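You operate a simulated robot arm through the tools that you are given. There is no shell and no other tool. Be economical: measure what you need, move in short steps, check, and stop when the job is done.

The job below is to be done with a simulated robot arm. You get a single attempt, and the scene is never put back.

JOB
Tilt the green fan's head down, plug it in and run it at speed 2.
Fine: tilt lever tight again before you plug in, switch at 0 while you do; switch last.

Only the result counts: the job must be done as asked and must still hold three seconds after the hand-in. Knocking over, shifting, dropping, spilling or breaking anything else fails it.

ROBOT AND FRAMES
A 6-joint arm with a two-finger parallel gripper, fixed in place. Base frame: the origin is at the foot of the arm, x ahead of it, y to its left, z up. Lengths are in mm, angles in rad, forces in N, time in s.
With the tool pointing down near the work surface it reaches from about 100 to 720 mm from the base axis. Its first joint turns from -2.897 to 2.897 rad. Payload 3.91 kg.
Tool frame: the origin (TCP) lies between the finger pads and is the grasp point; the fingertips stand 30 mm ahead of it; z points along the fingers, y is the line along which they close. The gripper opens to 110 mm. The fingers are 20 mm wide and 10 mm thick; the gripper's body (48 by 112 mm) begins 55 mm behind the TCP.
Orientation is that of the tool frame in the base frame, as a unit quaternion [x, y, z, w]. With the fingers straight down and closing along the base's y, the tool's x points along the base's -x, its y along +y and its z along -z.

CONTROLS
- The arm moves only by the tool play_rows. Its argument "steps" is a list of rows, each a list of 7 numbers: the shift along the base's x, y, z in cm, then the turn, a rotation vector about the base's x, y, z in rad, then the gripper command, from -1 (shut) to 1 (fully open), values between in proportion. In form: [[tx, ty, tz, wx, wy, wz, jaw], ...]. A call has 1 to 8 rows; each row is the pose to reach, as a shift and turn from the pose commanded when the call began. Rows are played at 5 a second. More than 50 mm and 0.15 rad between two rows, or a gripper value outside its range, and nothing of the call is played. Where a pose cannot be reached the arm comes as near as it can. A force on the tool above 40 N (or 10 N above the force at the start of the call, whichever is more), or a blocked arm, ends the call early, and 0.2 s more pass. The fingers move at their own pace (about 45 mm/s each) and stop on an object; they squeeze with about 38 N. The grip force told is the motor's: it shows also when the fingers shut on nothing. Time passes only in rows, and 0.2 s behind the last, so rows that repeat a pose let the fingers close. It gives the time, the measured TCP pose, the force on the tool (base axes), the opening and the grip force at its end, in the units of the frame above (readings bear some noise), with the torque about the TCP (base axes, N m) and any sound that the robot's microphone picked up.
- Cameras (640 x 400 px; columns grow to the right, rows downward): "scene" is fixed at [49.8, 650.9, 1459.1]; the picture's right is [-0.89, -0.45, 0.00], its down [-0.20, 0.41, -0.89] and it looks along [0.40, -0.80, -0.45] (base axes); focal length 214 px, centre (320, 200). "wrist" rides on the gripper at [77, 7, -114] in the tool frame; the picture's right is [-0.09, 1.00, 0.00], its down [-0.80, -0.07, -0.59] and it looks along [-0.59, -0.05, 0.80] (tool axes); focal length 270 px, centre (320, 200). There is no depth. A picture from a camera that has moved, and an enlarged one, comes with that camera's place and axes in the base frame and with its lens.
- get_image(camera): a new picture of that camera. No time passes.
- slide_trunk(by): slides the trunk up (or, below 0, down) by that many mm; the arm rides with it, the base frame stays. It gives what a move gives, with no picture.
- inspect(camera, box): a new picture of the part [left, top, right, bottom] of that camera's present view, enlarged. No time passes.
- job_done(): hands the job in; it is judged then, once.

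Go step by step. Nothing tells you positions but the pictures and the camera data: compare them with the known pose of the tool, close in by small moves and look again before you grip or let go. The budget is 120 turns and 76 pictures, counting those below and the enlarged ones. Unless the task says otherwise, let go and move clear before handing in, and close with one line.

The tools are called after ">>>" by a JSON object that holds its "api" and its "payload". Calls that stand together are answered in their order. play_rows: Moves the arm, as the interface text tells. Its arguments: {"type":"object","properties":{"steps":{"type":"array","items":{"type":"array","items":{"type":"number"}}}},"required":["steps"]} The other tools are called the same way: slide_trunk (by) slides the trunk up or down; get_image (camera) takes a picture; inspect (camera, box) takes an enlarged picture of a part of a camera's view; job_done () hands the job in.

At the start:

```text
time: 0.0
ee_pos: [331.6, -118.0, 1534.6]
tool_rot: [0.0, 1.0, 0.0, 0.0]
contact_force: [0.0, 0.0, -0.6]
moment: [0.0, 0.0, 0.01]
width: 109.9
grasp_force: 0.1
trunk travel left (down, up): [-575.0, 35.0]
```

scene: 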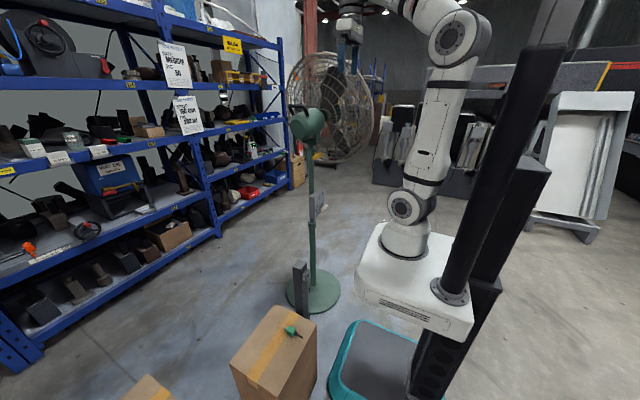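
wrist: 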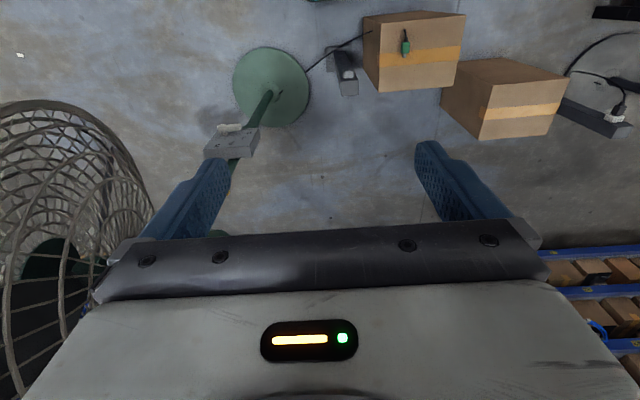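

I see a green pedestal fan with a cage head, a plug (green) on a cardboard box, and a power outlet post nearby. I'll look closer at the parts.

>>> {"api": "inspect", "payload": {"camera": "scene", "box": [260, 40, 400, 170]}}

>>> {"api": "inspect", "payload": {"camera": "scene", "box": [220, 170, 380, 400]}}

>>> {"api": "inspect", "payload": {"camera": "wrist", "box": [190, 0, 640, 180]}}

```text
3.08 times, centred on (330, 105) of scene
camera zoom: at [49.8, 650.9, 1459.1], right [-0.89, -0.45, 0.0], down [-0.2, 0.41, -0.89], along [0.4, -0.8, -0.45], focal length 660 px, centre (289, 492)
```

zoom: 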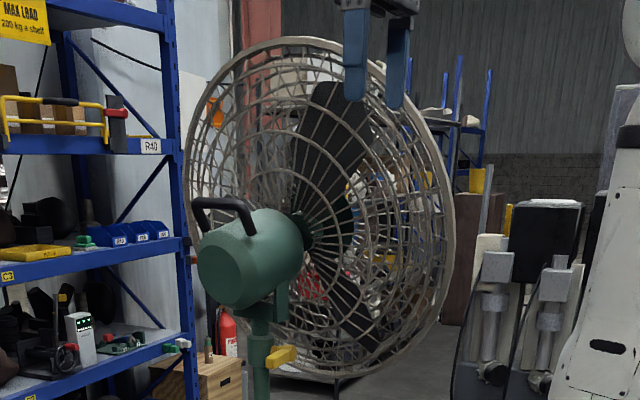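

```text
1.74 times, centred on (300, 285) of scene
camera zoom: at [49.8, 650.9, 1459.1], right [-0.89, -0.45, 0.0], down [-0.2, 0.41, -0.89], along [0.4, -0.8, -0.45], focal length 373 px, centre (355, 52)
```

zoom: 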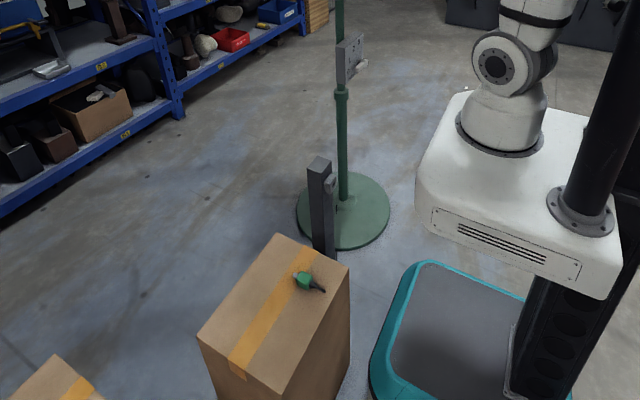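

```text
1.42 times, centred on (415, 90) of wrist
camera zoom: at [254.5, -109.8, 1649.9], right [0.09, 1.0, 0.0], down [0.8, -0.07, 0.59], along [0.59, -0.05, -0.8], focal length 384 px, centre (185, 356)
```

zoom: 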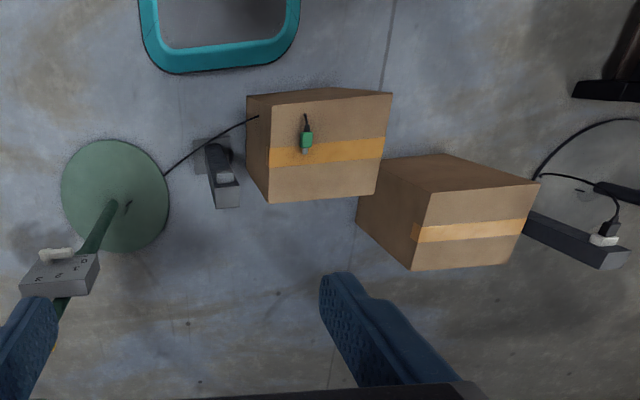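

The fan pole stands near (640, -420) with the floor at z=0, and the yellow tilt lever is at about z 1140. I'll swing the wrist camera round to face the fan for a better look.

>>> {"api": "play_rows", "payload": {"steps": [[0, 1, -2, 0, 0, -0.12, 1], [0, 2, -5, 0, 0, -0.25, 1], [0, 3, -8, 0, 0, -0.38, 1], [0, 4, -11, 0, 0, -0.5, 1], [0, 5, -14, 0, 0, -0.6, 1]]}}

>>> {"api": "play_rows", "payload": {"steps": [[0, 0, -3, -0.07, -0.11, 0, 1], [0, 0, -6, -0.14, -0.21, 0, 1], [0, 0, -8, -0.21, -0.31, 0, 1], [0, 0, -10, -0.28, -0.41, 0, 1], [0, 0, -12, -0.35, -0.51, 0, 1], [0, 0, -14, -0.4, -0.58, 0, 1]]}}

>>> {"api": "get_image", "payload": {"camera": "wrist"}}

```text
time: 1.2
ee_pos: [330.1, -67.6, 1392.9]
tool_rot: [0.297, 0.955, 0.0, 0.0]
contact_force: [0.3, 1.3, 0.0]
moment: [0.01, 0.05, -0.01]
width: 110.1
grasp_force: 0.1
trunk travel left (down, up): [-575.0, 35.0]
```

```text
time: 2.6
ee_pos: [329.7, -66.1, 1254.0]
tool_rot: [0.277, 0.896, -0.103, 0.331]
contact_force: [-0.9, -0.8, -0.4]
moment: [-0.01, 0.01, 0.02]
width: 110.1
grasp_force: 0.0
trunk travel left (down, up): [-575.0, 35.0]
```

```text
70 pictures are left
camera wrist: at [224.5, 15.4, 1292.2], right [0.62, 0.78, 0.06], down [0.14, -0.18, 0.97], along [0.77, -0.59, -0.23], focal length 270 px, centre (320, 200)
```

wrist: 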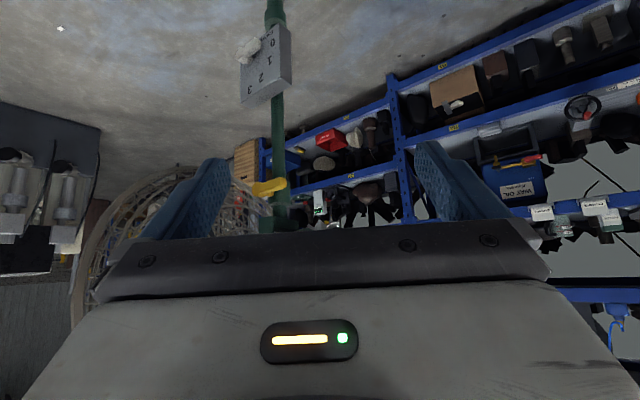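

The lever is at about (607,-429,1127) and the switch box lower on the pole. I'll zoom on the lever and the switch, then look from higher up.

>>> {"api": "inspect", "payload": {"camera": "wrist", "box": [200, 0, 360, 240]}}

>>> {"api": "play_rows", "payload": {"steps": [[1, -1, 5, 0, 0, 0, 1], [2, -2, 10, 0, 0, 0, 1], [3, -3, 14, 0, 0, 0, 1], [4, -4, 18, 0, 0, 0, 1], [4, -4, 22, 0, 0, 0, 1]]}}

>>> {"api": "get_image", "payload": {"camera": "wrist"}}

```text
1.67 times, centred on (280, 120) of wrist
camera zoom: at [224.5, 15.4, 1292.2], right [0.62, 0.78, 0.06], down [0.14, -0.18, 0.97], along [0.77, -0.59, -0.23], focal length 450 px, centre (387, 333)
```

zoom: 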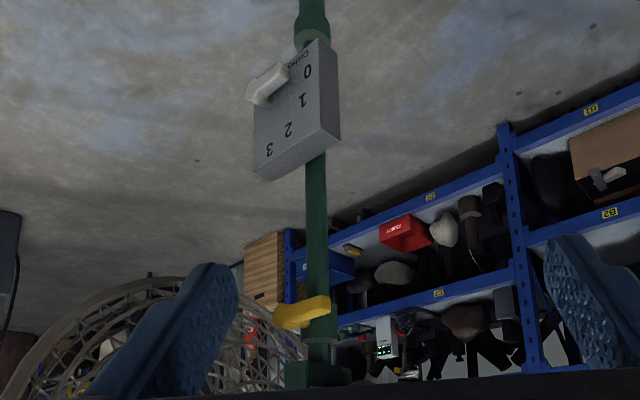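

```text
refused: row 1 steps farther than a row can; nothing moved
```

```text
68 pictures are left
camera wrist: at [224.5, 15.4, 1292.2], right [0.62, 0.78, 0.06], down [0.14, -0.18, 0.97], along [0.77, -0.59, -0.23], focal length 270 px, centre (320, 200)
```

wrist: 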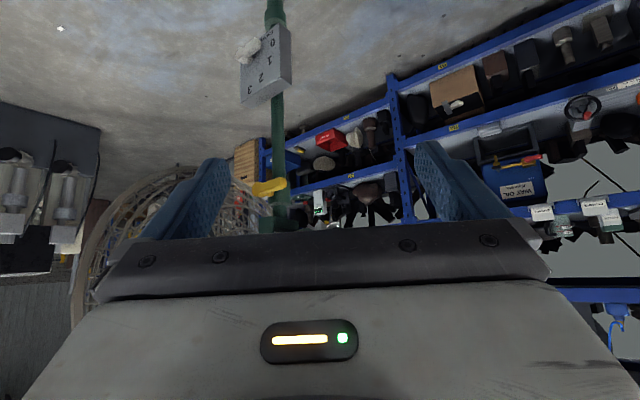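

The switch sits at 0 with 1, 2, 3 going up the face of the box. I'll raise the camera to see the head.

>>> {"api": "play_rows", "payload": {"steps": [[0, 0, 4.8, 0, 0, 0, 1], [0, 0, 9.6, 0, 0, 0, 1], [0, 0, 14.4, 0, 0, 0, 1], [0, 0, 19, 0, 0, 0, 1], [0, 0, 23, 0, 0, 0, 1]]}}

>>> {"api": "get_image", "payload": {"camera": "wrist"}}

```text
time: 3.8
ee_pos: [328.1, -67.1, 1485.7]
tool_rot: [0.278, 0.896, -0.103, 0.33]
contact_force: [-0.7, 0.4, 0.2]
moment: [-0.01, -0.02, -0.01]
width: 110.4
grasp_force: 0.0
trunk travel left (down, up): [-575.0, 35.0]
```

```text
67 pictures are left
camera wrist: at [222.7, 14.6, 1524.3], right [0.62, 0.78, 0.06], down [0.15, -0.18, 0.97], along [0.77, -0.59, -0.23], focal length 270 px, centre (320, 200)
```

wrist: 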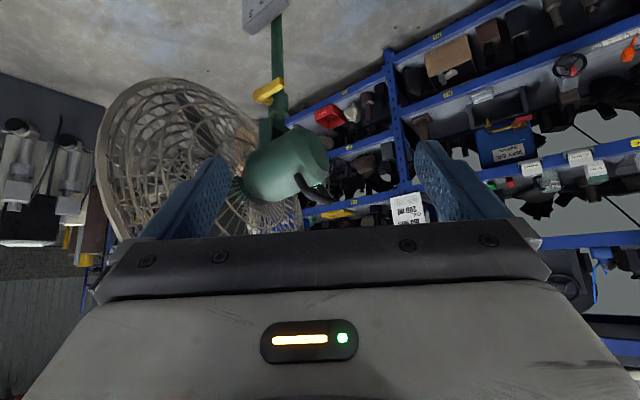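

>>> {"api": "inspect", "payload": {"camera": "wrist", "box": [90, 60, 370, 240]}}

>>> {"api": "inspect", "payload": {"camera": "scene", "box": [285, 75, 345, 135]}}

```text
2.22 times, centred on (230, 150) of wrist
camera zoom: at [222.7, 14.6, 1524.3], right [0.62, 0.78, 0.06], down [0.15, -0.18, 0.97], along [0.77, -0.59, -0.23], focal length 601 px, centre (520, 311)
```

zoom: 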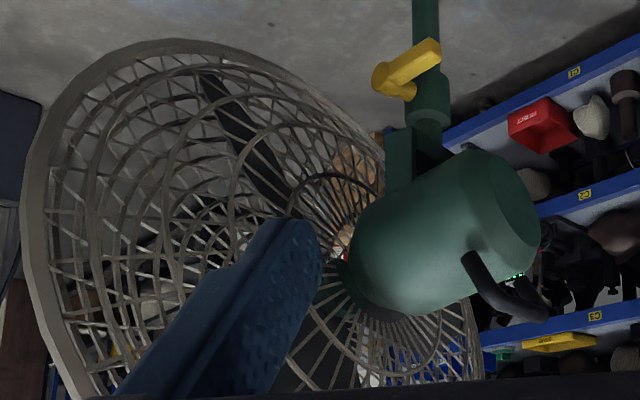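

```text
6.67 times, centred on (315, 105) of scene
camera zoom: at [49.8, 650.9, 1459.1], right [-0.89, -0.45, 0.0], down [-0.2, 0.41, -0.89], along [0.4, -0.8, -0.45], focal length 1430 px, centre (353, 833)
```

zoom: 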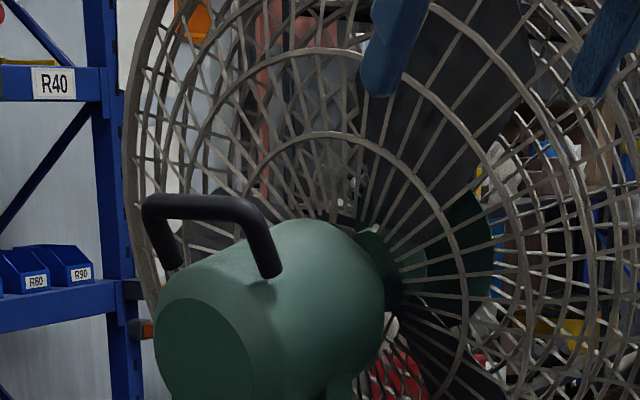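

The lever is a short bar whose boss is on the pole side near (573,-421,1145) and whose free end points backwards to about (594,-357,1135). I'll bring the tool to a horizontal pre-approach on the -x side with the fingers shut.

>>> {"api": "play_rows", "payload": {"steps": [[1, -1.3, -3.5, 0, 0, 0.025, 0], [2, -2.6, -7, 0, 0, 0.05, -0.5], [3, -4, -10.5, 0, 0, 0.075, -1], [4, -5.4, -14, 0, 0, 0.1, -1], [5, -6.8, -17.5, 0, 0, 0.125, -1], [5, -8, -20, 0, 0, 0.15, -1]]}}

>>> {"api": "play_rows", "payload": {"steps": [[1, -1.3, -1.2, -0.053, -0.11, 0, -1], [2, -2.6, -2.4, -0.106, -0.22, 0, -1], [3, -4, -3.6, -0.159, -0.33, 0, -1], [4, -5.4, -4.8, -0.212, -0.44, 0, -1], [5, -6.8, -6, -0.265, -0.55, 0, -1], [6, -8, -7.2, -0.318, -0.66, 0, -1], [6, -9.3, -8.5, -0.374, -0.774, 0, -1]]}}

>>> {"api": "get_image", "payload": {"camera": "wrist"}}

>>> {"api": "inspect", "payload": {"camera": "scene", "box": [260, 20, 440, 170]}}

```text
time: 5.2
ee_pos: [379.5, -146.7, 1287.9]
tool_rot: [0.21, 0.915, -0.079, 0.336]
contact_force: [0.0, -0.8, -0.6]
moment: [-0.01, 0.01, 0.02]
width: 0.0
grasp_force: 11.4
trunk travel left (down, up): [-575.0, 35.0]
```

```text
time: 6.8
ee_pos: [475.2, -266.0, 1208.4]
tool_rot: [0.16, 0.691, -0.159, 0.686]
contact_force: [-0.4, 0.2, 0.0]
moment: [0.01, 0.0, -0.02]
width: 0.3
grasp_force: 37.0
out of reach, approached as far as the arm can: row 4, 5, 6, 7
trunk travel left (down, up): [-575.0, 35.0]
```

```text
64 pictures are left
camera wrist: at [374.3, -208.7, 1133.2], right [0.44, 0.9, 0.09], down [-0.56, 0.19, 0.81], along [0.7, -0.4, 0.59], focal length 270 px, centre (320, 200)
```

wrist: 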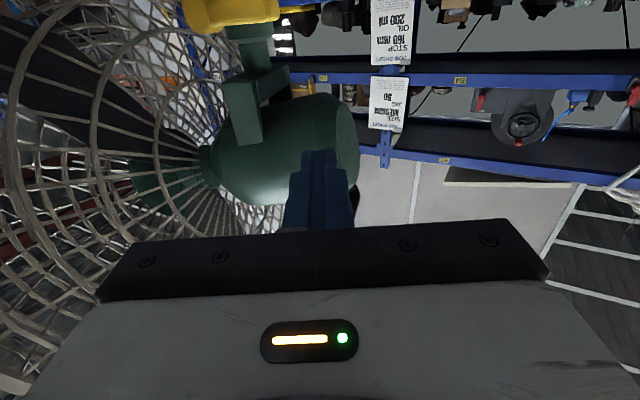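

```text
2.67 times, centred on (350, 95) of scene
camera zoom: at [49.8, 650.9, 1459.1], right [-0.89, -0.45, 0.0], down [-0.2, 0.41, -0.89], along [0.4, -0.8, -0.45], focal length 572 px, centre (240, 480)
```

zoom: 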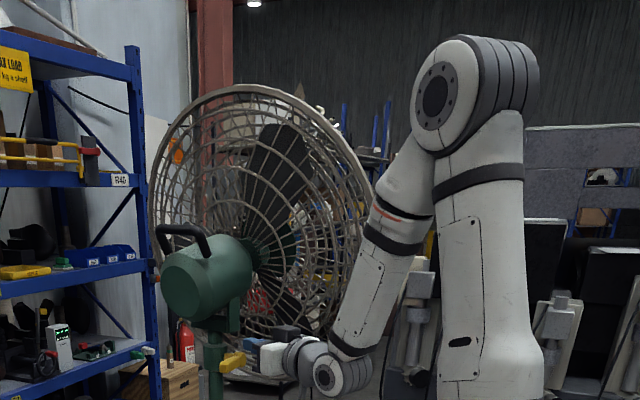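

The tool is now horizontal, just above the lever's height and short of it. I'll zoom in to fix the lever's ends.

>>> {"api": "inspect", "payload": {"camera": "wrist", "box": [160, 0, 380, 200]}}

>>> {"api": "inspect", "payload": {"camera": "scene", "box": [300, 95, 360, 135]}}

```text
2.00 times, centred on (270, 100) of wrist
camera zoom: at [374.3, -208.7, 1133.2], right [0.44, 0.9, 0.09], down [-0.56, 0.19, 0.81], along [0.7, -0.4, 0.59], focal length 541 px, centre (420, 400)
```

zoom: 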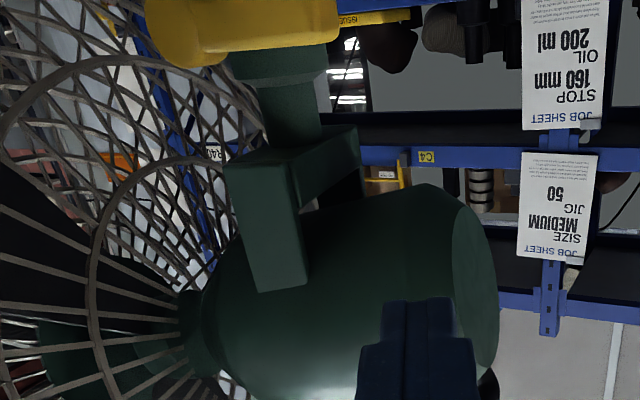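

```text
10.00 times, centred on (330, 115) of scene
camera zoom: at [49.8, 650.9, 1459.1], right [-0.89, -0.45, 0.0], down [-0.2, 0.41, -0.89], along [0.4, -0.8, -0.45], focal length 2145 px, centre (220, 1050)
```

zoom: 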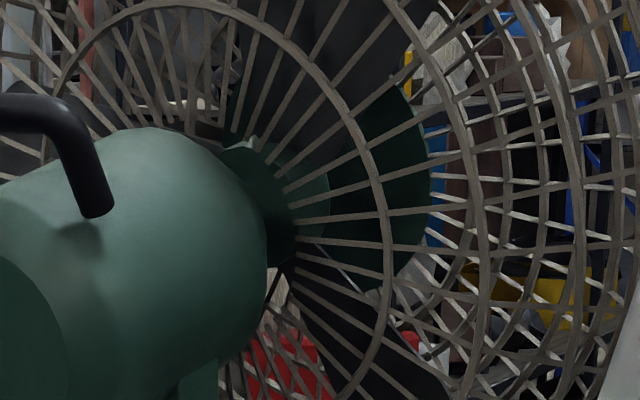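

The bar's top is at z≈1145, free end near (588,-352). I'll move up to it in small steps, first halfway.

>>> {"api": "play_rows", "payload": {"steps": [[2.5, -2, -1, 0, 0, 0, -1], [5, -4.5, -2, 0, 0, 0, -1]]}}

>>> {"api": "inspect", "payload": {"camera": "scene", "box": [290, 130, 370, 180]}}

```text
time: 7.4
ee_pos: [523.7, -310.2, 1187.0]
tool_rot: [0.16, 0.692, -0.158, 0.686]
contact_force: [0.8, -0.2, -0.4]
moment: [0.0, -0.02, 0.01]
width: 0.0
grasp_force: 37.9
trunk travel left (down, up): [-575.0, 35.0]
```

```text
8.00 times, centred on (330, 155) of scene
camera zoom: at [49.8, 650.9, 1459.1], right [-0.89, -0.45, 0.0], down [-0.2, 0.41, -0.89], along [0.4, -0.8, -0.45], focal length 1716 px, centre (240, 560)
```

zoom: 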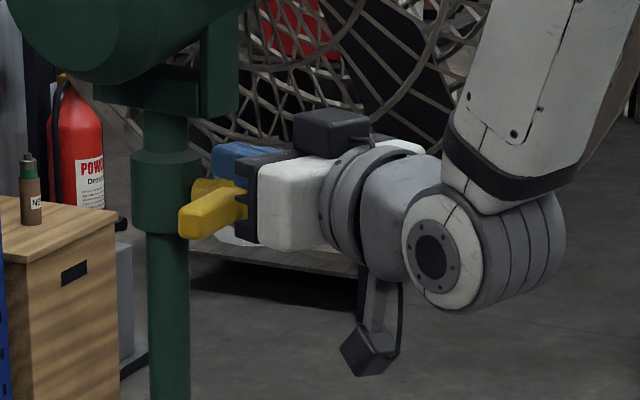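

Positions agree. I'll advance so the shut fingers lie across the bar's free end from above.

>>> {"api": "play_rows", "payload": {"steps": [[2, -1.7, -0.8, 0, 0, 0, -1], [4, -3.4, -1.2, 0, 0, 0, -1], [5.4, -5.0, -1.4, 0, 0, 0, -1]]}}

>>> {"api": "inspect", "payload": {"camera": "scene", "box": [290, 130, 370, 180]}}

>>> {"api": "get_image", "payload": {"camera": "wrist"}}

```text
time: 8.2
ee_pos: [577.3, -362.6, 1173.2]
tool_rot: [0.16, 0.691, -0.159, 0.686]
contact_force: [0.2, 0.4, 0.3]
moment: [0.02, 0.01, -0.02]
width: 0.0
grasp_force: 37.6
trunk travel left (down, up): [-575.0, 35.0]
```

```text
8.00 times, centred on (330, 155) of scene
camera zoom: at [49.8, 650.9, 1459.1], right [-0.89, -0.45, 0.0], down [-0.2, 0.41, -0.89], along [0.4, -0.8, -0.45], focal length 1716 px, centre (240, 560)
```

zoom: 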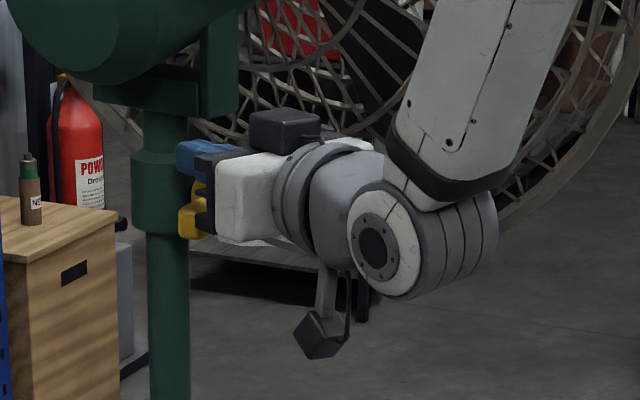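

```text
58 pictures are left
camera wrist: at [476.6, -304.7, 1097.9], right [0.44, 0.9, 0.09], down [-0.56, 0.19, 0.81], along [0.7, -0.4, 0.59], focal length 270 px, centre (320, 200)
```

wrist: 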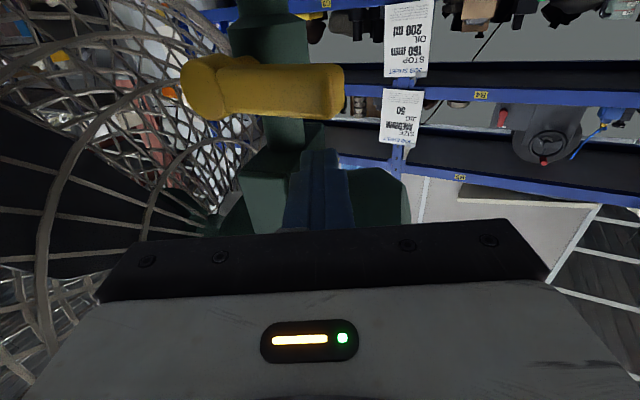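

The bar lies just below the fingers. I'll press its free end down gently and watch the force and sound.

>>> {"api": "play_rows", "payload": {"steps": [[0, -0.2, -1, 0, 0, 0, -1], [0, -0.3, -2, 0, 0, 0, -1], [0, -0.3, -2.6, 0, 0, 0, -1], [0, -0.3, -3.2, 0, 0, 0, -1], [0, -0.3, -3.8, 0, 0, 0, -1]]}}

>>> {"api": "get_image", "payload": {"camera": "wrist"}}

```text
time: 9.4
ee_pos: [577.6, -364.3, 1150.3]
tool_rot: [0.155, 0.682, -0.161, 0.696]
contact_force: [-7.7, 5.1, 13.6]
moment: [0.04, 0.0, 0.17]
width: 0.0
grasp_force: 38.0
trunk travel left (down, up): [-575.0, 35.0]
stopped in row 5: the force on the tool passed its limit at 62 N (the readings are from after the stop); the commanded pose is now the measured one
```

```text
57 pictures are left
camera wrist: at [478.1, -308.0, 1071.7], right [0.43, 0.9, 0.08], down [-0.58, 0.21, 0.79], along [0.69, -0.39, 0.61], focal length 270 px, centre (320, 200)
```

wrist: 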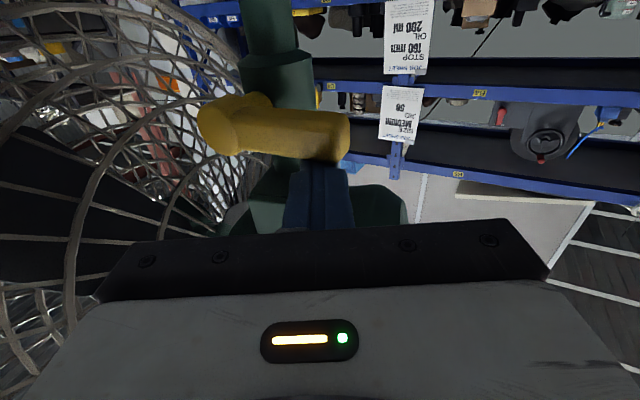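

Downward is blocked at 62 N, so that is the tight direction; loosening must be upward. I'll back out, go beneath the bar and come back in.

>>> {"api": "play_rows", "payload": {"steps": [[0, 0, 1.5, 0, 0, 0, -1], [-3, 1.5, 1.8, 0, 0, 0, -1], [-6.5, 3.2, 1.8, 0, 0, 0, -1], [-8, 3.9, -1.5, 0, 0, 0, -1], [-8, 3.9, -5.5, 0, 0, 0, -1], [-4.5, 2.2, -5.8, 0, 0, 0, -1], [-0.8, 0.2, -5.8, 0, 0, 0, -1]]}}

>>> {"api": "get_image", "payload": {"camera": "wrist"}}

```text
time: 11.0
ee_pos: [570.3, -361.6, 1087.9]
tool_rot: [0.157, 0.685, -0.161, 0.693]
contact_force: [-0.3, -0.8, 0.3]
moment: [-0.03, -0.01, -0.02]
width: 0.2
grasp_force: 37.5
trunk travel left (down, up): [-575.0, 35.0]
```

```text
56 pictures are left
camera wrist: at [470.6, -306.0, 1010.3], right [0.43, 0.9, 0.08], down [-0.57, 0.2, 0.79], along [0.69, -0.39, 0.6], focal length 270 px, centre (320, 200)
```

wrist: 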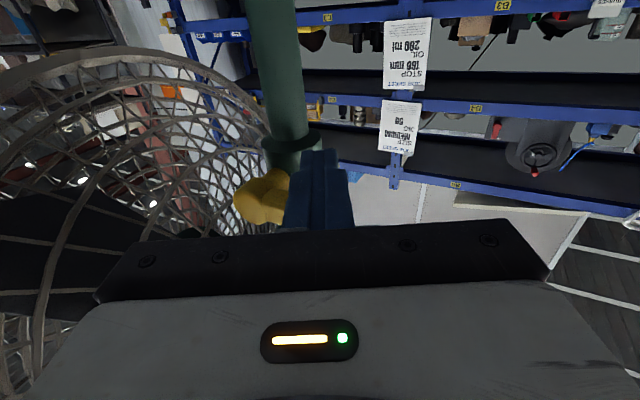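

The bar is now above the fingers. I'll push it up gently.

>>> {"api": "play_rows", "payload": {"steps": [[0, -0.4, 1.5, 0, 0, 0, -1], [0, -0.5, 2.7, 0, 0, 0, -1], [0, -0.4, 3.5, 0, 0, 0, -1], [0, -0.3, 4.2, 0, 0, 0, -1], [0, -0.3, 5.0, 0, 0, 0, -1]]}}

>>> {"api": "inspect", "payload": {"camera": "scene", "box": [290, 90, 370, 180]}}

```text
time: 12.2
ee_pos: [570.7, -367.2, 1139.9]
tool_rot: [0.156, 0.684, -0.161, 0.694]
contact_force: [-0.3, -0.3, 0.0]
moment: [-0.01, 0.0, 0.02]
width: 0.0
grasp_force: 37.8
trunk travel left (down, up): [-575.0, 35.0]
```

```text
4.44 times, centred on (330, 135) of scene
camera zoom: at [49.8, 650.9, 1459.1], right [-0.89, -0.45, 0.0], down [-0.2, 0.41, -0.89], along [0.4, -0.8, -0.45], focal length 953 px, centre (276, 489)
```

zoom: 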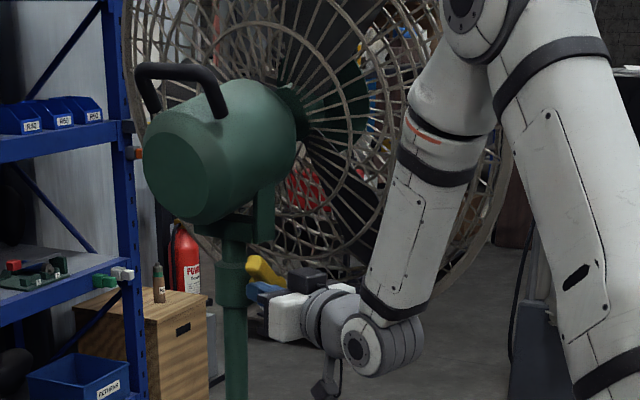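

The lever swings up freely. I'll carry it further along its arc.

>>> {"api": "play_rows", "payload": {"steps": [[0, 0, 1.2, 0, 0, 0, -1], [0, -0.2, 2.2, 0, 0, 0, -1], [0, -0.5, 3.2, 0, 0, 0, -1], [0, -1.0, 3.9, 0, 0, 0, -1], [0, -1.6, 4.4, 0, 0, 0, -1]]}}

>>> {"api": "inspect", "payload": {"camera": "scene", "box": [290, 90, 370, 180]}}

>>> {"api": "get_image", "payload": {"camera": "wrist"}}

```text
time: 13.4
ee_pos: [570.7, -381.4, 1183.7]
tool_rot: [0.155, 0.685, -0.16, 0.693]
contact_force: [-0.4, -0.5, -1.0]
moment: [-0.01, 0.03, -0.03]
width: 0.3
grasp_force: 37.7
trunk travel left (down, up): [-575.0, 35.0]
```

```text
4.44 times, centred on (330, 135) of scene
camera zoom: at [49.8, 650.9, 1459.1], right [-0.89, -0.45, 0.0], down [-0.2, 0.41, -0.89], along [0.4, -0.8, -0.45], focal length 953 px, centre (276, 489)
```

zoom: 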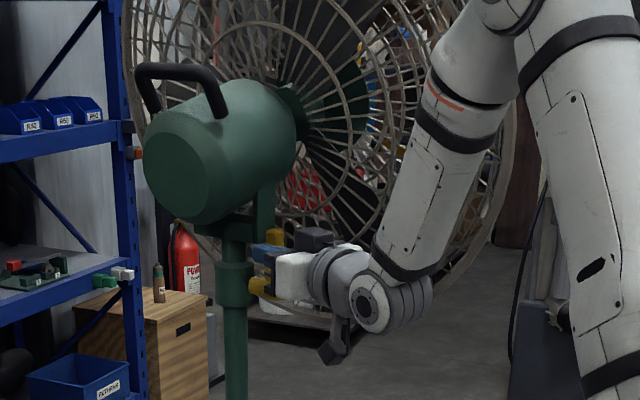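

```text
53 pictures are left
camera wrist: at [470.9, -326.1, 1105.8], right [0.43, 0.9, 0.08], down [-0.57, 0.2, 0.79], along [0.69, -0.39, 0.6], focal length 270 px, centre (320, 200)
```

wrist: 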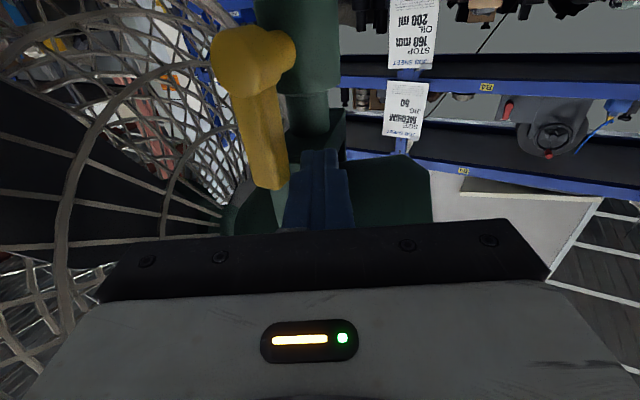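

The lever now points nearly up, and the head hasn't dropped. I'll nudge a bit more to find the loose stop, then back out.

>>> {"api": "play_rows", "payload": {"steps": [[0, -0.7, 0.2, 0, 0, 0, -1], [0, -1.4, 0.3, 0, 0, 0, -1], [0, -2.1, 0.3, 0, 0, 0, -1]]}}

>>> {"api": "get_image", "payload": {"camera": "wrist"}}

```text
time: 14.2
ee_pos: [569.5, -397.9, 1185.9]
tool_rot: [0.155, 0.685, -0.162, 0.693]
contact_force: [-6.5, 22.7, -0.2]
moment: [0.01, -0.03, 0.58]
width: 0.0
grasp_force: 37.2
trunk travel left (down, up): [-575.0, 35.0]
```

```text
52 pictures are left
camera wrist: at [470.9, -342.7, 1108.7], right [0.43, 0.9, 0.08], down [-0.57, 0.2, 0.79], along [0.7, -0.39, 0.6], focal length 270 px, centre (320, 200)
```

wrist: 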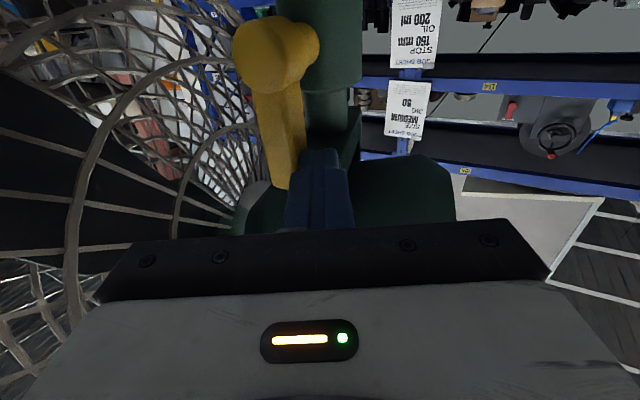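

That's the loose stop. Next I'll back out, rise to the black handle on the motor, and straddle its bar with partly open fingers.

>>> {"api": "play_rows", "payload": {"steps": [[0, 1.2, 0, 0, 0, 0, -1], [-3, 2.8, 0, 0, 0, 0, -1], [-6.5, 5, 0, 0, 0, 0, -1], [-9.5, 7.5, 0, 0, 0, 0, -1], [-10, 9.5, 4, 0, 0, 0.05, -0.5], [-10, 10.5, 8.5, 0, 0, 0.1, -0.09], [-10, 11.5, 13, 0, 0, 0.15, -0.09], [-10, 11.5, 17.5, 0, 0, 0.2, -0.09]]}}

>>> {"api": "play_rows", "payload": {"steps": [[0, 0.5, 2, 0, 0, 0, -0.09], [1, 1, 3.7, 0, 0, 0, -0.09]]}}

>>> {"api": "get_image", "payload": {"camera": "wrist"}}

>>> {"api": "inspect", "payload": {"camera": "scene", "box": [280, 60, 400, 140]}}

```text
time: 16.0
ee_pos: [470.6, -289.0, 1360.2]
tool_rot: [0.087, 0.697, -0.09, 0.706]
contact_force: [-1.0, 0.5, -0.3]
moment: [0.03, -0.03, 0.04]
width: 50.3
grasp_force: 0.1
trunk travel left (down, up): [-575.0, 35.0]
```

```text
time: 16.6
ee_pos: [480.6, -277.7, 1397.3]
tool_rot: [0.087, 0.697, -0.091, 0.706]
contact_force: [0.8, 0.2, 0.3]
moment: [-0.05, 0.01, 0.0]
width: 50.1
grasp_force: 0.0
trunk travel left (down, up): [-575.0, 35.0]
```

```text
51 pictures are left
camera wrist: at [372.7, -242.1, 1319.7], right [0.25, 0.97, 0.08], down [-0.6, 0.09, 0.79], along [0.76, -0.25, 0.6], focal length 270 px, centre (320, 200)
```

wrist: 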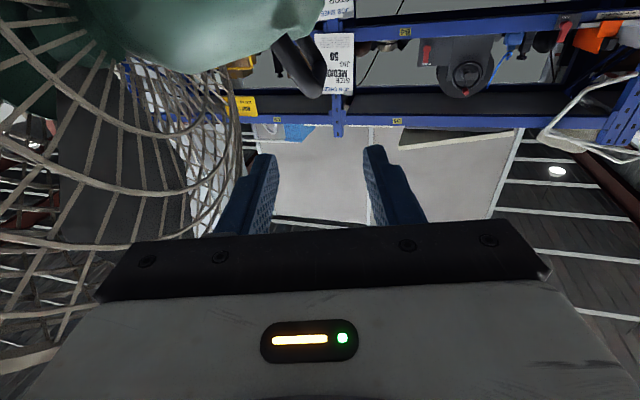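

```text
5.00 times, centred on (340, 100) of scene
camera zoom: at [49.8, 650.9, 1459.1], right [-0.89, -0.45, 0.0], down [-0.2, 0.41, -0.89], along [0.4, -0.8, -0.45], focal length 1072 px, centre (220, 700)
```

zoom: 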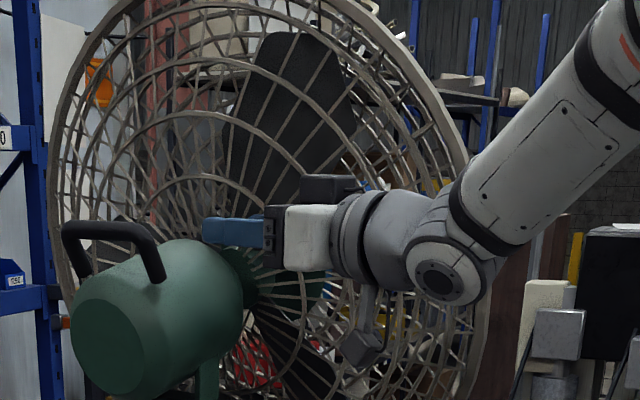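

>>> {"api": "inspect", "payload": {"camera": "wrist", "box": [220, 0, 420, 180]}}

```text
2.22 times, centred on (320, 90) of wrist
camera zoom: at [372.7, -242.1, 1319.7], right [0.25, 0.97, 0.08], down [-0.6, 0.09, 0.79], along [0.76, -0.25, 0.6], focal length 601 px, centre (320, 444)
```

zoom: 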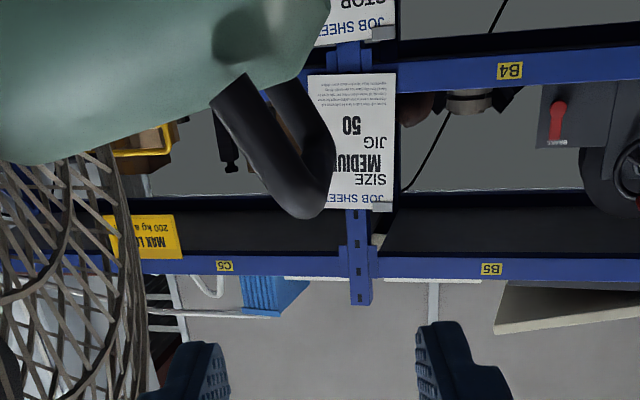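

Refined, the handle bar runs from about (598,-314,1386) to (710,-333,1386). I'll slide the open fingers in either side of its near end.

>>> {"api": "play_rows", "payload": {"steps": [[1, -0.8, -1, 0, 0, 0, -0.09], [5, -1.8, -1.1, 0, 0, 0, -0.09], [9, -2.8, -1.1, 0, 0, 0, -0.09]]}}

>>> {"api": "get_image", "payload": {"camera": "wrist"}}

>>> {"api": "inspect", "payload": {"camera": "scene", "box": [280, 60, 400, 140]}}

```text
time: 17.4
ee_pos: [573.9, -304.2, 1384.8]
tool_rot: [0.086, 0.697, -0.091, 0.706]
contact_force: [-0.9, 0.2, -0.7]
moment: [0.0, 0.0, 0.0]
width: 50.3
grasp_force: 0.2
trunk travel left (down, up): [-575.0, 35.0]
```

```text
48 pictures are left
camera wrist: at [464.4, -268.7, 1307.7], right [0.25, 0.97, 0.08], down [-0.6, 0.08, 0.79], along [0.76, -0.25, 0.6], focal length 270 px, centre (320, 200)
```

wrist: 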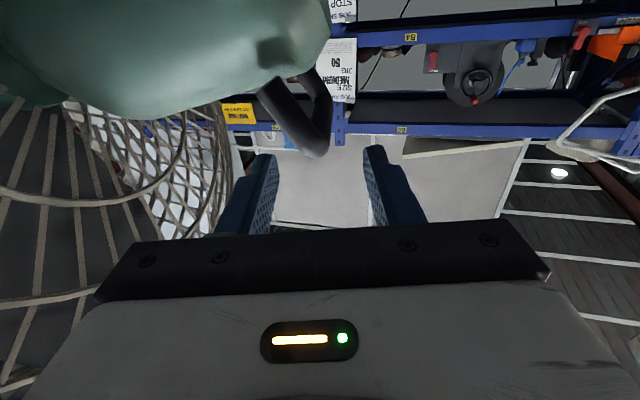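

```text
5.00 times, centred on (340, 100) of scene
camera zoom: at [49.8, 650.9, 1459.1], right [-0.89, -0.45, 0.0], down [-0.2, 0.41, -0.89], along [0.4, -0.8, -0.45], focal length 1072 px, centre (220, 700)
```

zoom: 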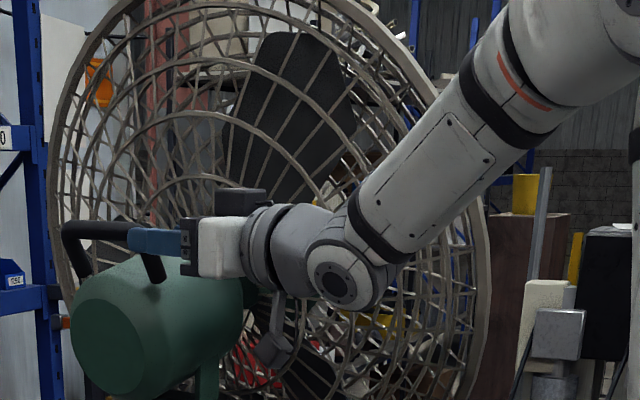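

Well aligned; the bar is a touch lower than the fingers. I'll drop 6 mm, go in 3 cm, then start pushing the handle forward along its arc.

>>> {"api": "play_rows", "payload": {"steps": [[0, 0, -0.6, 0, 0, 0, -0.09], [3, -0.7, -0.6, 0, 0, 0, -0.09], [2.9, -1.7, -0.4, 0, 0, 0, -0.09], [2.7, -2.8, 0, 0, 0, 0, -0.09], [2.5, -4.0, 0.6, 0, 0, 0, -0.09], [2.3, -5.2, 1.1, 0, 0, 0, -0.09]]}}

>>> {"api": "get_image", "payload": {"camera": "wrist"}}

>>> {"api": "inspect", "payload": {"camera": "scene", "box": [260, 50, 400, 160]}}

```text
time: 18.8
ee_pos: [593.7, -358.2, 1398.3]
tool_rot: [0.088, 0.697, -0.091, 0.706]
contact_force: [0.0, 1.6, 0.9]
moment: [-0.05, -0.03, 0.06]
width: 50.9
grasp_force: 0.8
trunk travel left (down, up): [-575.0, 35.0]
```

```text
46 pictures are left
camera wrist: at [485.1, -323.1, 1319.7], right [0.25, 0.96, 0.08], down [-0.6, 0.09, 0.79], along [0.76, -0.25, 0.6], focal length 270 px, centre (320, 200)
```

wrist: 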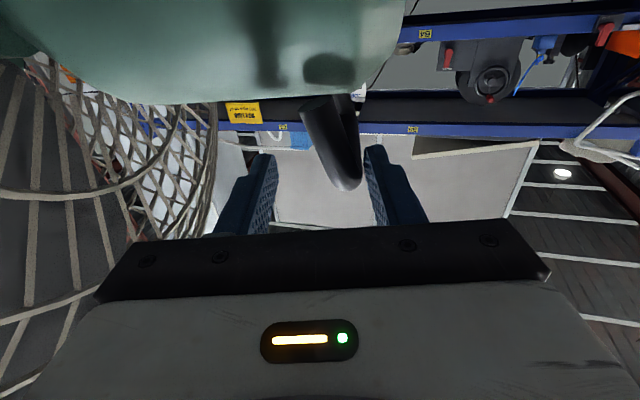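

```text
3.64 times, centred on (330, 105) of scene
camera zoom: at [49.8, 650.9, 1459.1], right [-0.89, -0.45, 0.0], down [-0.2, 0.41, -0.89], along [0.4, -0.8, -0.45], focal length 780 px, centre (284, 546)
```

zoom: 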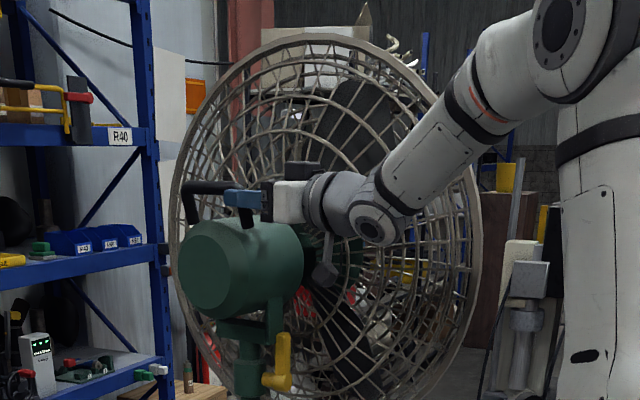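

The head tilts with almost no force. I'll continue along the arc.

>>> {"api": "play_rows", "payload": {"steps": [[-0.2, -1.3, 0.4, 0, 0, 0, -0.09], [-0.4, -2.6, 0.8, 0, 0, 0, -0.09], [-0.6, -4, 1.0, 0, 0, 0, -0.09], [-0.8, -5.4, 1.2, 0, 0, 0, -0.09]]}}

>>> {"api": "get_image", "payload": {"camera": "wrist"}}

>>> {"api": "inspect", "payload": {"camera": "scene", "box": [260, 50, 400, 160]}}

```text
time: 19.8
ee_pos: [583.9, -413.2, 1408.3]
tool_rot: [0.087, 0.697, -0.09, 0.706]
contact_force: [0.5, 1.1, 0.1]
moment: [0.0, -0.01, 0.04]
width: 50.5
grasp_force: 0.3
trunk travel left (down, up): [-575.0, 35.0]
```

```text
44 pictures are left
camera wrist: at [476.8, -377.6, 1331.5], right [0.25, 0.97, 0.09], down [-0.6, 0.08, 0.79], along [0.76, -0.25, 0.6], focal length 270 px, centre (320, 200)
```

wrist: 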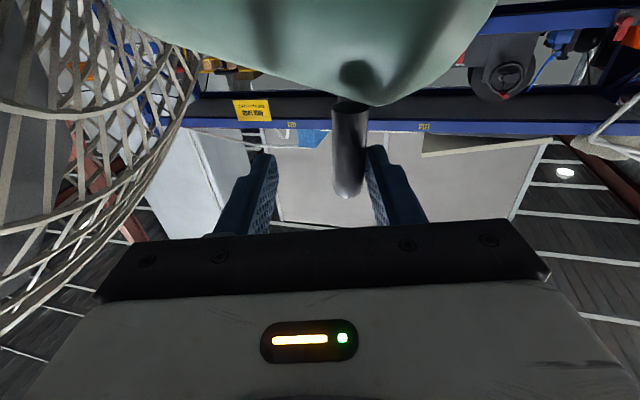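

```text
3.64 times, centred on (330, 105) of scene
camera zoom: at [49.8, 650.9, 1459.1], right [-0.89, -0.45, 0.0], down [-0.2, 0.41, -0.89], along [0.4, -0.8, -0.45], focal length 780 px, centre (284, 546)
```

zoom: 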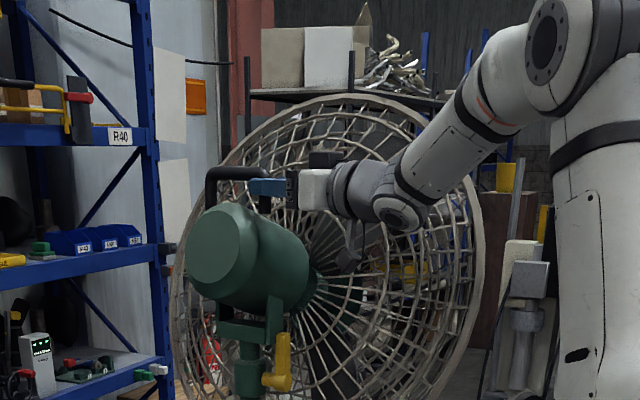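

The head is about level or slightly down now. I'll keep going toward the lower stop.

>>> {"api": "play_rows", "payload": {"steps": [[-0.2, -1.3, 0.1, 0, 0, 0, -0.09], [-0.4, -2.6, 0.1, 0, 0, 0, -0.09], [-0.6, -4, 0, 0, 0, 0, -0.09], [-0.8, -5.2, -0.3, 0, 0, 0, -0.09]]}}

>>> {"api": "get_image", "payload": {"camera": "wrist"}}

>>> {"api": "inspect", "payload": {"camera": "scene", "box": [260, 50, 400, 160]}}

```text
time: 20.5
ee_pos: [584.5, -430.8, 1412.6]
tool_rot: [0.077, 0.697, -0.085, 0.708]
contact_force: [0.4, 33.6, -1.5]
moment: [0.22, -0.23, 0.68]
width: 66.2
grasp_force: 16.3
trunk travel left (down, up): [-575.0, 35.0]
stopped in row 3: the force on the tool passed its limit at 45 N (the readings are from after the stop); the commanded pose is now the measured one
```

```text
42 pictures are left
camera wrist: at [475.9, -398.8, 1334.7], right [0.23, 0.97, 0.08], down [-0.61, 0.08, 0.79], along [0.76, -0.23, 0.61], focal length 270 px, centre (320, 200)
```

wrist: 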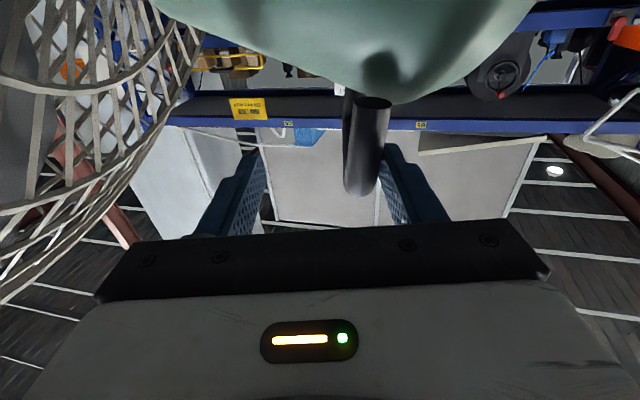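

```text
3.64 times, centred on (330, 105) of scene
camera zoom: at [49.8, 650.9, 1459.1], right [-0.89, -0.45, 0.0], down [-0.2, 0.41, -0.89], along [0.4, -0.8, -0.45], focal length 780 px, centre (284, 546)
```

zoom: 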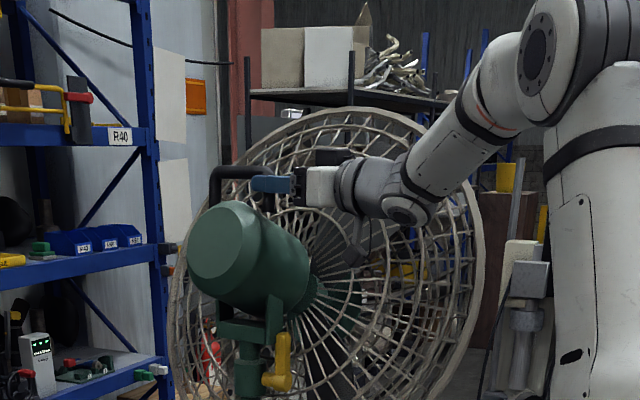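

The head hit its lower stop: it's clearly tilted down. I'll release the push, back out and check that it stays.

>>> {"api": "play_rows", "payload": {"steps": [[0, 1.2, 0, 0, 0, 0, -0.09], [-4, 2.2, 0, 0, 0, 0, -0.09], [-8, 3.4, 0, 0, 0, 0, -0.09], [-11, 5, -1, 0, 0, 0, -0.09], [-11.5, 6, -5.5, 0, 0, 0, -0.09], [-11.5, 7, -10, 0, 0, 0, -0.09], [-11.5, 7, -14.5, 0, 0, 0, -0.3], [-11.5, 7, -19, 0, 0, 0, -0.3]]}}

>>> {"api": "get_image", "payload": {"camera": "wrist"}}

>>> {"api": "inspect", "payload": {"camera": "scene", "box": [260, 70, 400, 180]}}

```text
time: 22.3
ee_pos: [466.6, -371.5, 1219.6]
tool_rot: [0.082, 0.697, -0.087, 0.707]
contact_force: [0.3, 0.2, 0.7]
moment: [0.0, 0.01, 0.01]
width: 38.4
grasp_force: 0.0
trunk travel left (down, up): [-575.0, 35.0]
```

```text
40 pictures are left
camera wrist: at [358.6, -337.6, 1141.6], right [0.24, 0.97, 0.08], down [-0.6, 0.08, 0.79], along [0.76, -0.24, 0.6], focal length 270 px, centre (320, 200)
```

wrist: 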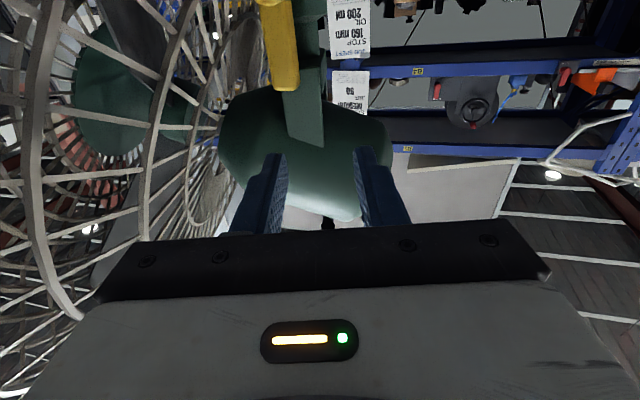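

```text
3.64 times, centred on (330, 125) of scene
camera zoom: at [49.8, 650.9, 1459.1], right [-0.89, -0.45, 0.0], down [-0.2, 0.41, -0.89], along [0.4, -0.8, -0.45], focal length 780 px, centre (284, 473)
```

zoom: 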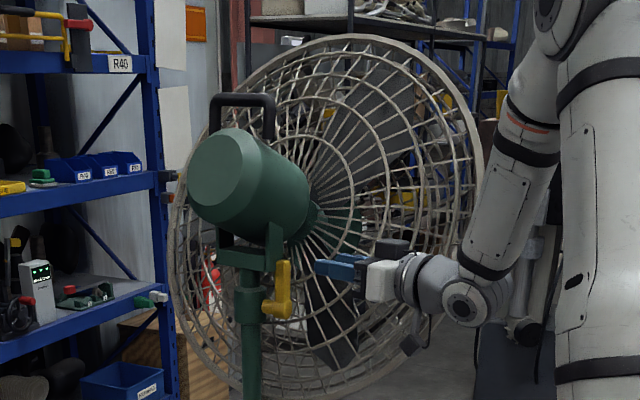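

The head stays down. Now I'll straddle the upright lever and pull it back toward tight.

>>> {"api": "play_rows", "payload": {"steps": [[0, 0, -1.6, 0, 0, -0.08, -0.1], [1, -0.5, -3.2, 0, 0, -0.16, -0.1], [4.5, -2, -3.2, 0, 0, -0.16, -0.1]]}}

>>> {"api": "get_image", "payload": {"camera": "wrist"}}

```text
time: 23.1
ee_pos: [512.4, -390.6, 1185.3]
tool_rot: [0.138, 0.689, -0.143, 0.697]
contact_force: [0.3, -0.5, -0.4]
moment: [0.04, -0.01, 0.0]
width: 49.7
grasp_force: 0.1
trunk travel left (down, up): [-575.0, 35.0]
```

```text
38 pictures are left
camera wrist: at [411.5, -340.5, 1107.8], right [0.39, 0.92, 0.08], down [-0.58, 0.17, 0.79], along [0.71, -0.36, 0.6], focal length 270 px, centre (320, 200)
```

wrist: 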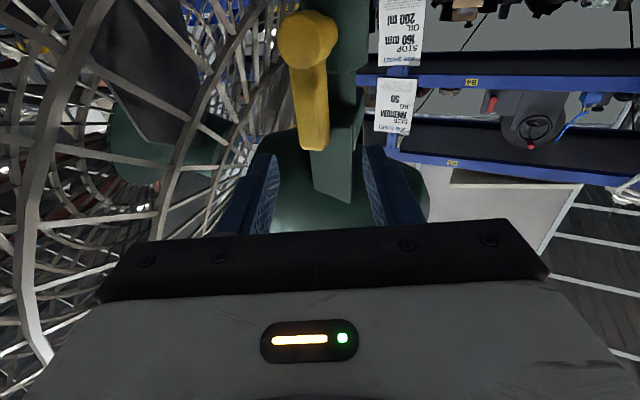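

The lever lies neatly between the fingers. I'll go in and draw it backward to about 45–50°.

>>> {"api": "play_rows", "payload": {"steps": [[3, -1.3, 0, 0, 0, 0, -0.1], [5.5, -2.35, 0, 0, 0, 0, -0.1], [5.6, -1.3, 0, 0, 0, 0, -0.1], [5.8, -0.1, -0.2, 0, 0, 0, -0.05], [6.0, 1.0, -0.5, 0, 0, 0, 0], [6.0, 1.4, -0.6, 0, 0, 0, 0]]}}

>>> {"api": "get_image", "payload": {"camera": "wrist"}}

```text
time: 24.5
ee_pos: [573.0, -377.5, 1180.2]
tool_rot: [0.138, 0.688, -0.144, 0.698]
contact_force: [-0.3, -1.3, 0.6]
moment: [-0.01, 0.01, 0.02]
width: 55.4
grasp_force: 0.2
trunk travel left (down, up): [-575.0, 35.0]
```

```text
37 pictures are left
camera wrist: at [470.9, -325.8, 1103.4], right [0.39, 0.92, 0.08], down [-0.58, 0.17, 0.79], along [0.71, -0.36, 0.6], focal length 270 px, centre (320, 200)
```

wrist: 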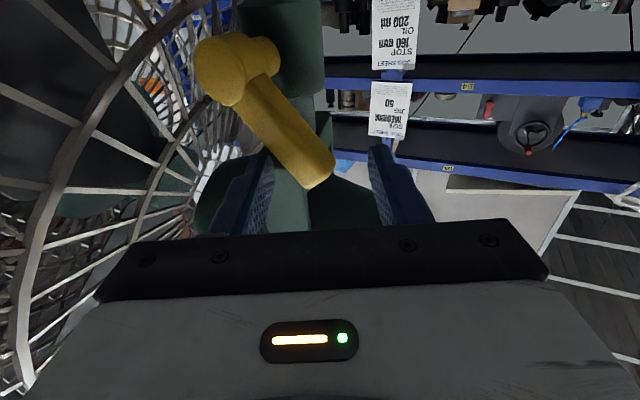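

The lever is now at about 50° and follows well. I'll retreat, shut the fingers, and come back in above it to press it down tight.

>>> {"api": "play_rows", "payload": {"steps": [[-3.7, 1.55, 0, 0, 0, 0, 0], [-7.4, 3.1, 0, 0, 0, 0, -0.5], [-7.4, 3.0, 2.5, 0, 0, 0, -1], [-7.4, 2.0, 4.0, 0, 0, 0, -1], [-7.4, 2.0, 4.0, 0, 0, 0, -1], [-3.7, 0.4, 4.0, 0, 0, 0, -1], [-0.2, -1.1, 4.0, 0, 0, 0, -1]]}}

>>> {"api": "get_image", "payload": {"camera": "wrist"}}

```text
time: 26.1
ee_pos: [572.3, -391.4, 1222.8]
tool_rot: [0.138, 0.689, -0.143, 0.697]
contact_force: [-0.4, 0.3, 0.1]
moment: [0.0, 0.02, -0.01]
width: 0.0
grasp_force: 37.8
trunk travel left (down, up): [-575.0, 35.0]
```

```text
36 pictures are left
camera wrist: at [470.5, -339.3, 1144.4], right [0.39, 0.92, 0.08], down [-0.58, 0.17, 0.79], along [0.71, -0.36, 0.6], focal length 270 px, centre (320, 200)
```

wrist: 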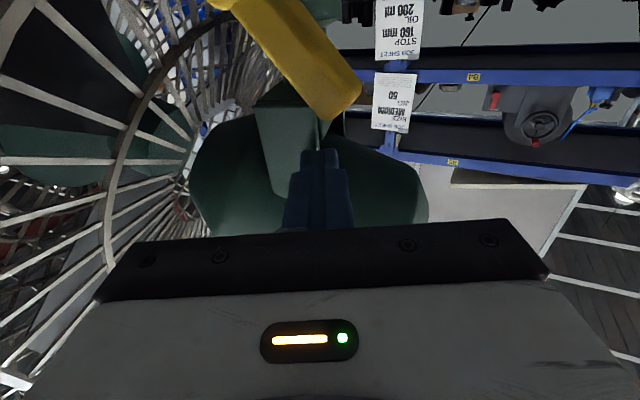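

Fingers are above the lever's end. I'll press it down along the arc until it stops.

>>> {"api": "play_rows", "payload": {"steps": [[0, -0.2, -1.7, 0, 0, 0, -1], [0, 0.3, -3.3, 0, 0, 0, -1], [0.1, 1.0, -4.4, 0, 0, 0, -1], [0.2, 1.7, -5.3, 0, 0, 0, -1], [0.2, 2.1, -6.2, 0, 0, 0, -1], [0.2, 2.2, -7.0, 0, 0, 0, -1], [0.2, 2.2, -7.8, 0, 0, 0, -1], [0.2, 2.2, -8.6, 0, 0, 0, -1]]}}

>>> {"api": "get_image", "payload": {"camera": "wrist"}}

```text
time: 27.9
ee_pos: [574.8, -367.1, 1151.3]
tool_rot: [0.133, 0.678, -0.146, 0.708]
contact_force: [-4.0, 2.4, 15.9]
moment: [0.0, -0.08, 0.18]
width: 0.0
grasp_force: 37.7
trunk travel left (down, up): [-575.0, 35.0]
stopped in row 8: the force on the tool passed its limit at 45 N (the readings are from after the stop); the commanded pose is now the measured one
```

```text
35 pictures are left
camera wrist: at [474.7, -317.3, 1068.8], right [0.38, 0.92, 0.08], down [-0.6, 0.19, 0.78], along [0.7, -0.34, 0.63], focal length 270 px, centre (320, 200)
```

wrist: 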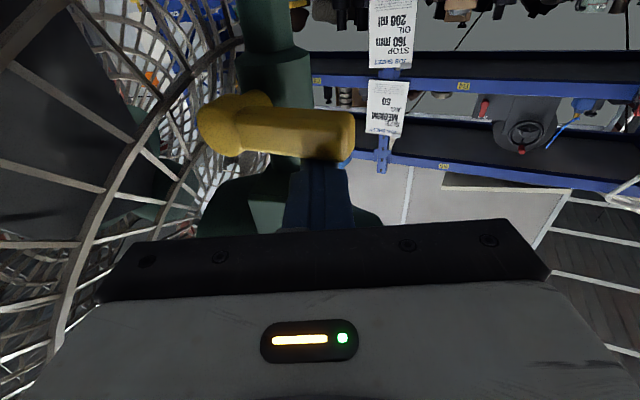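

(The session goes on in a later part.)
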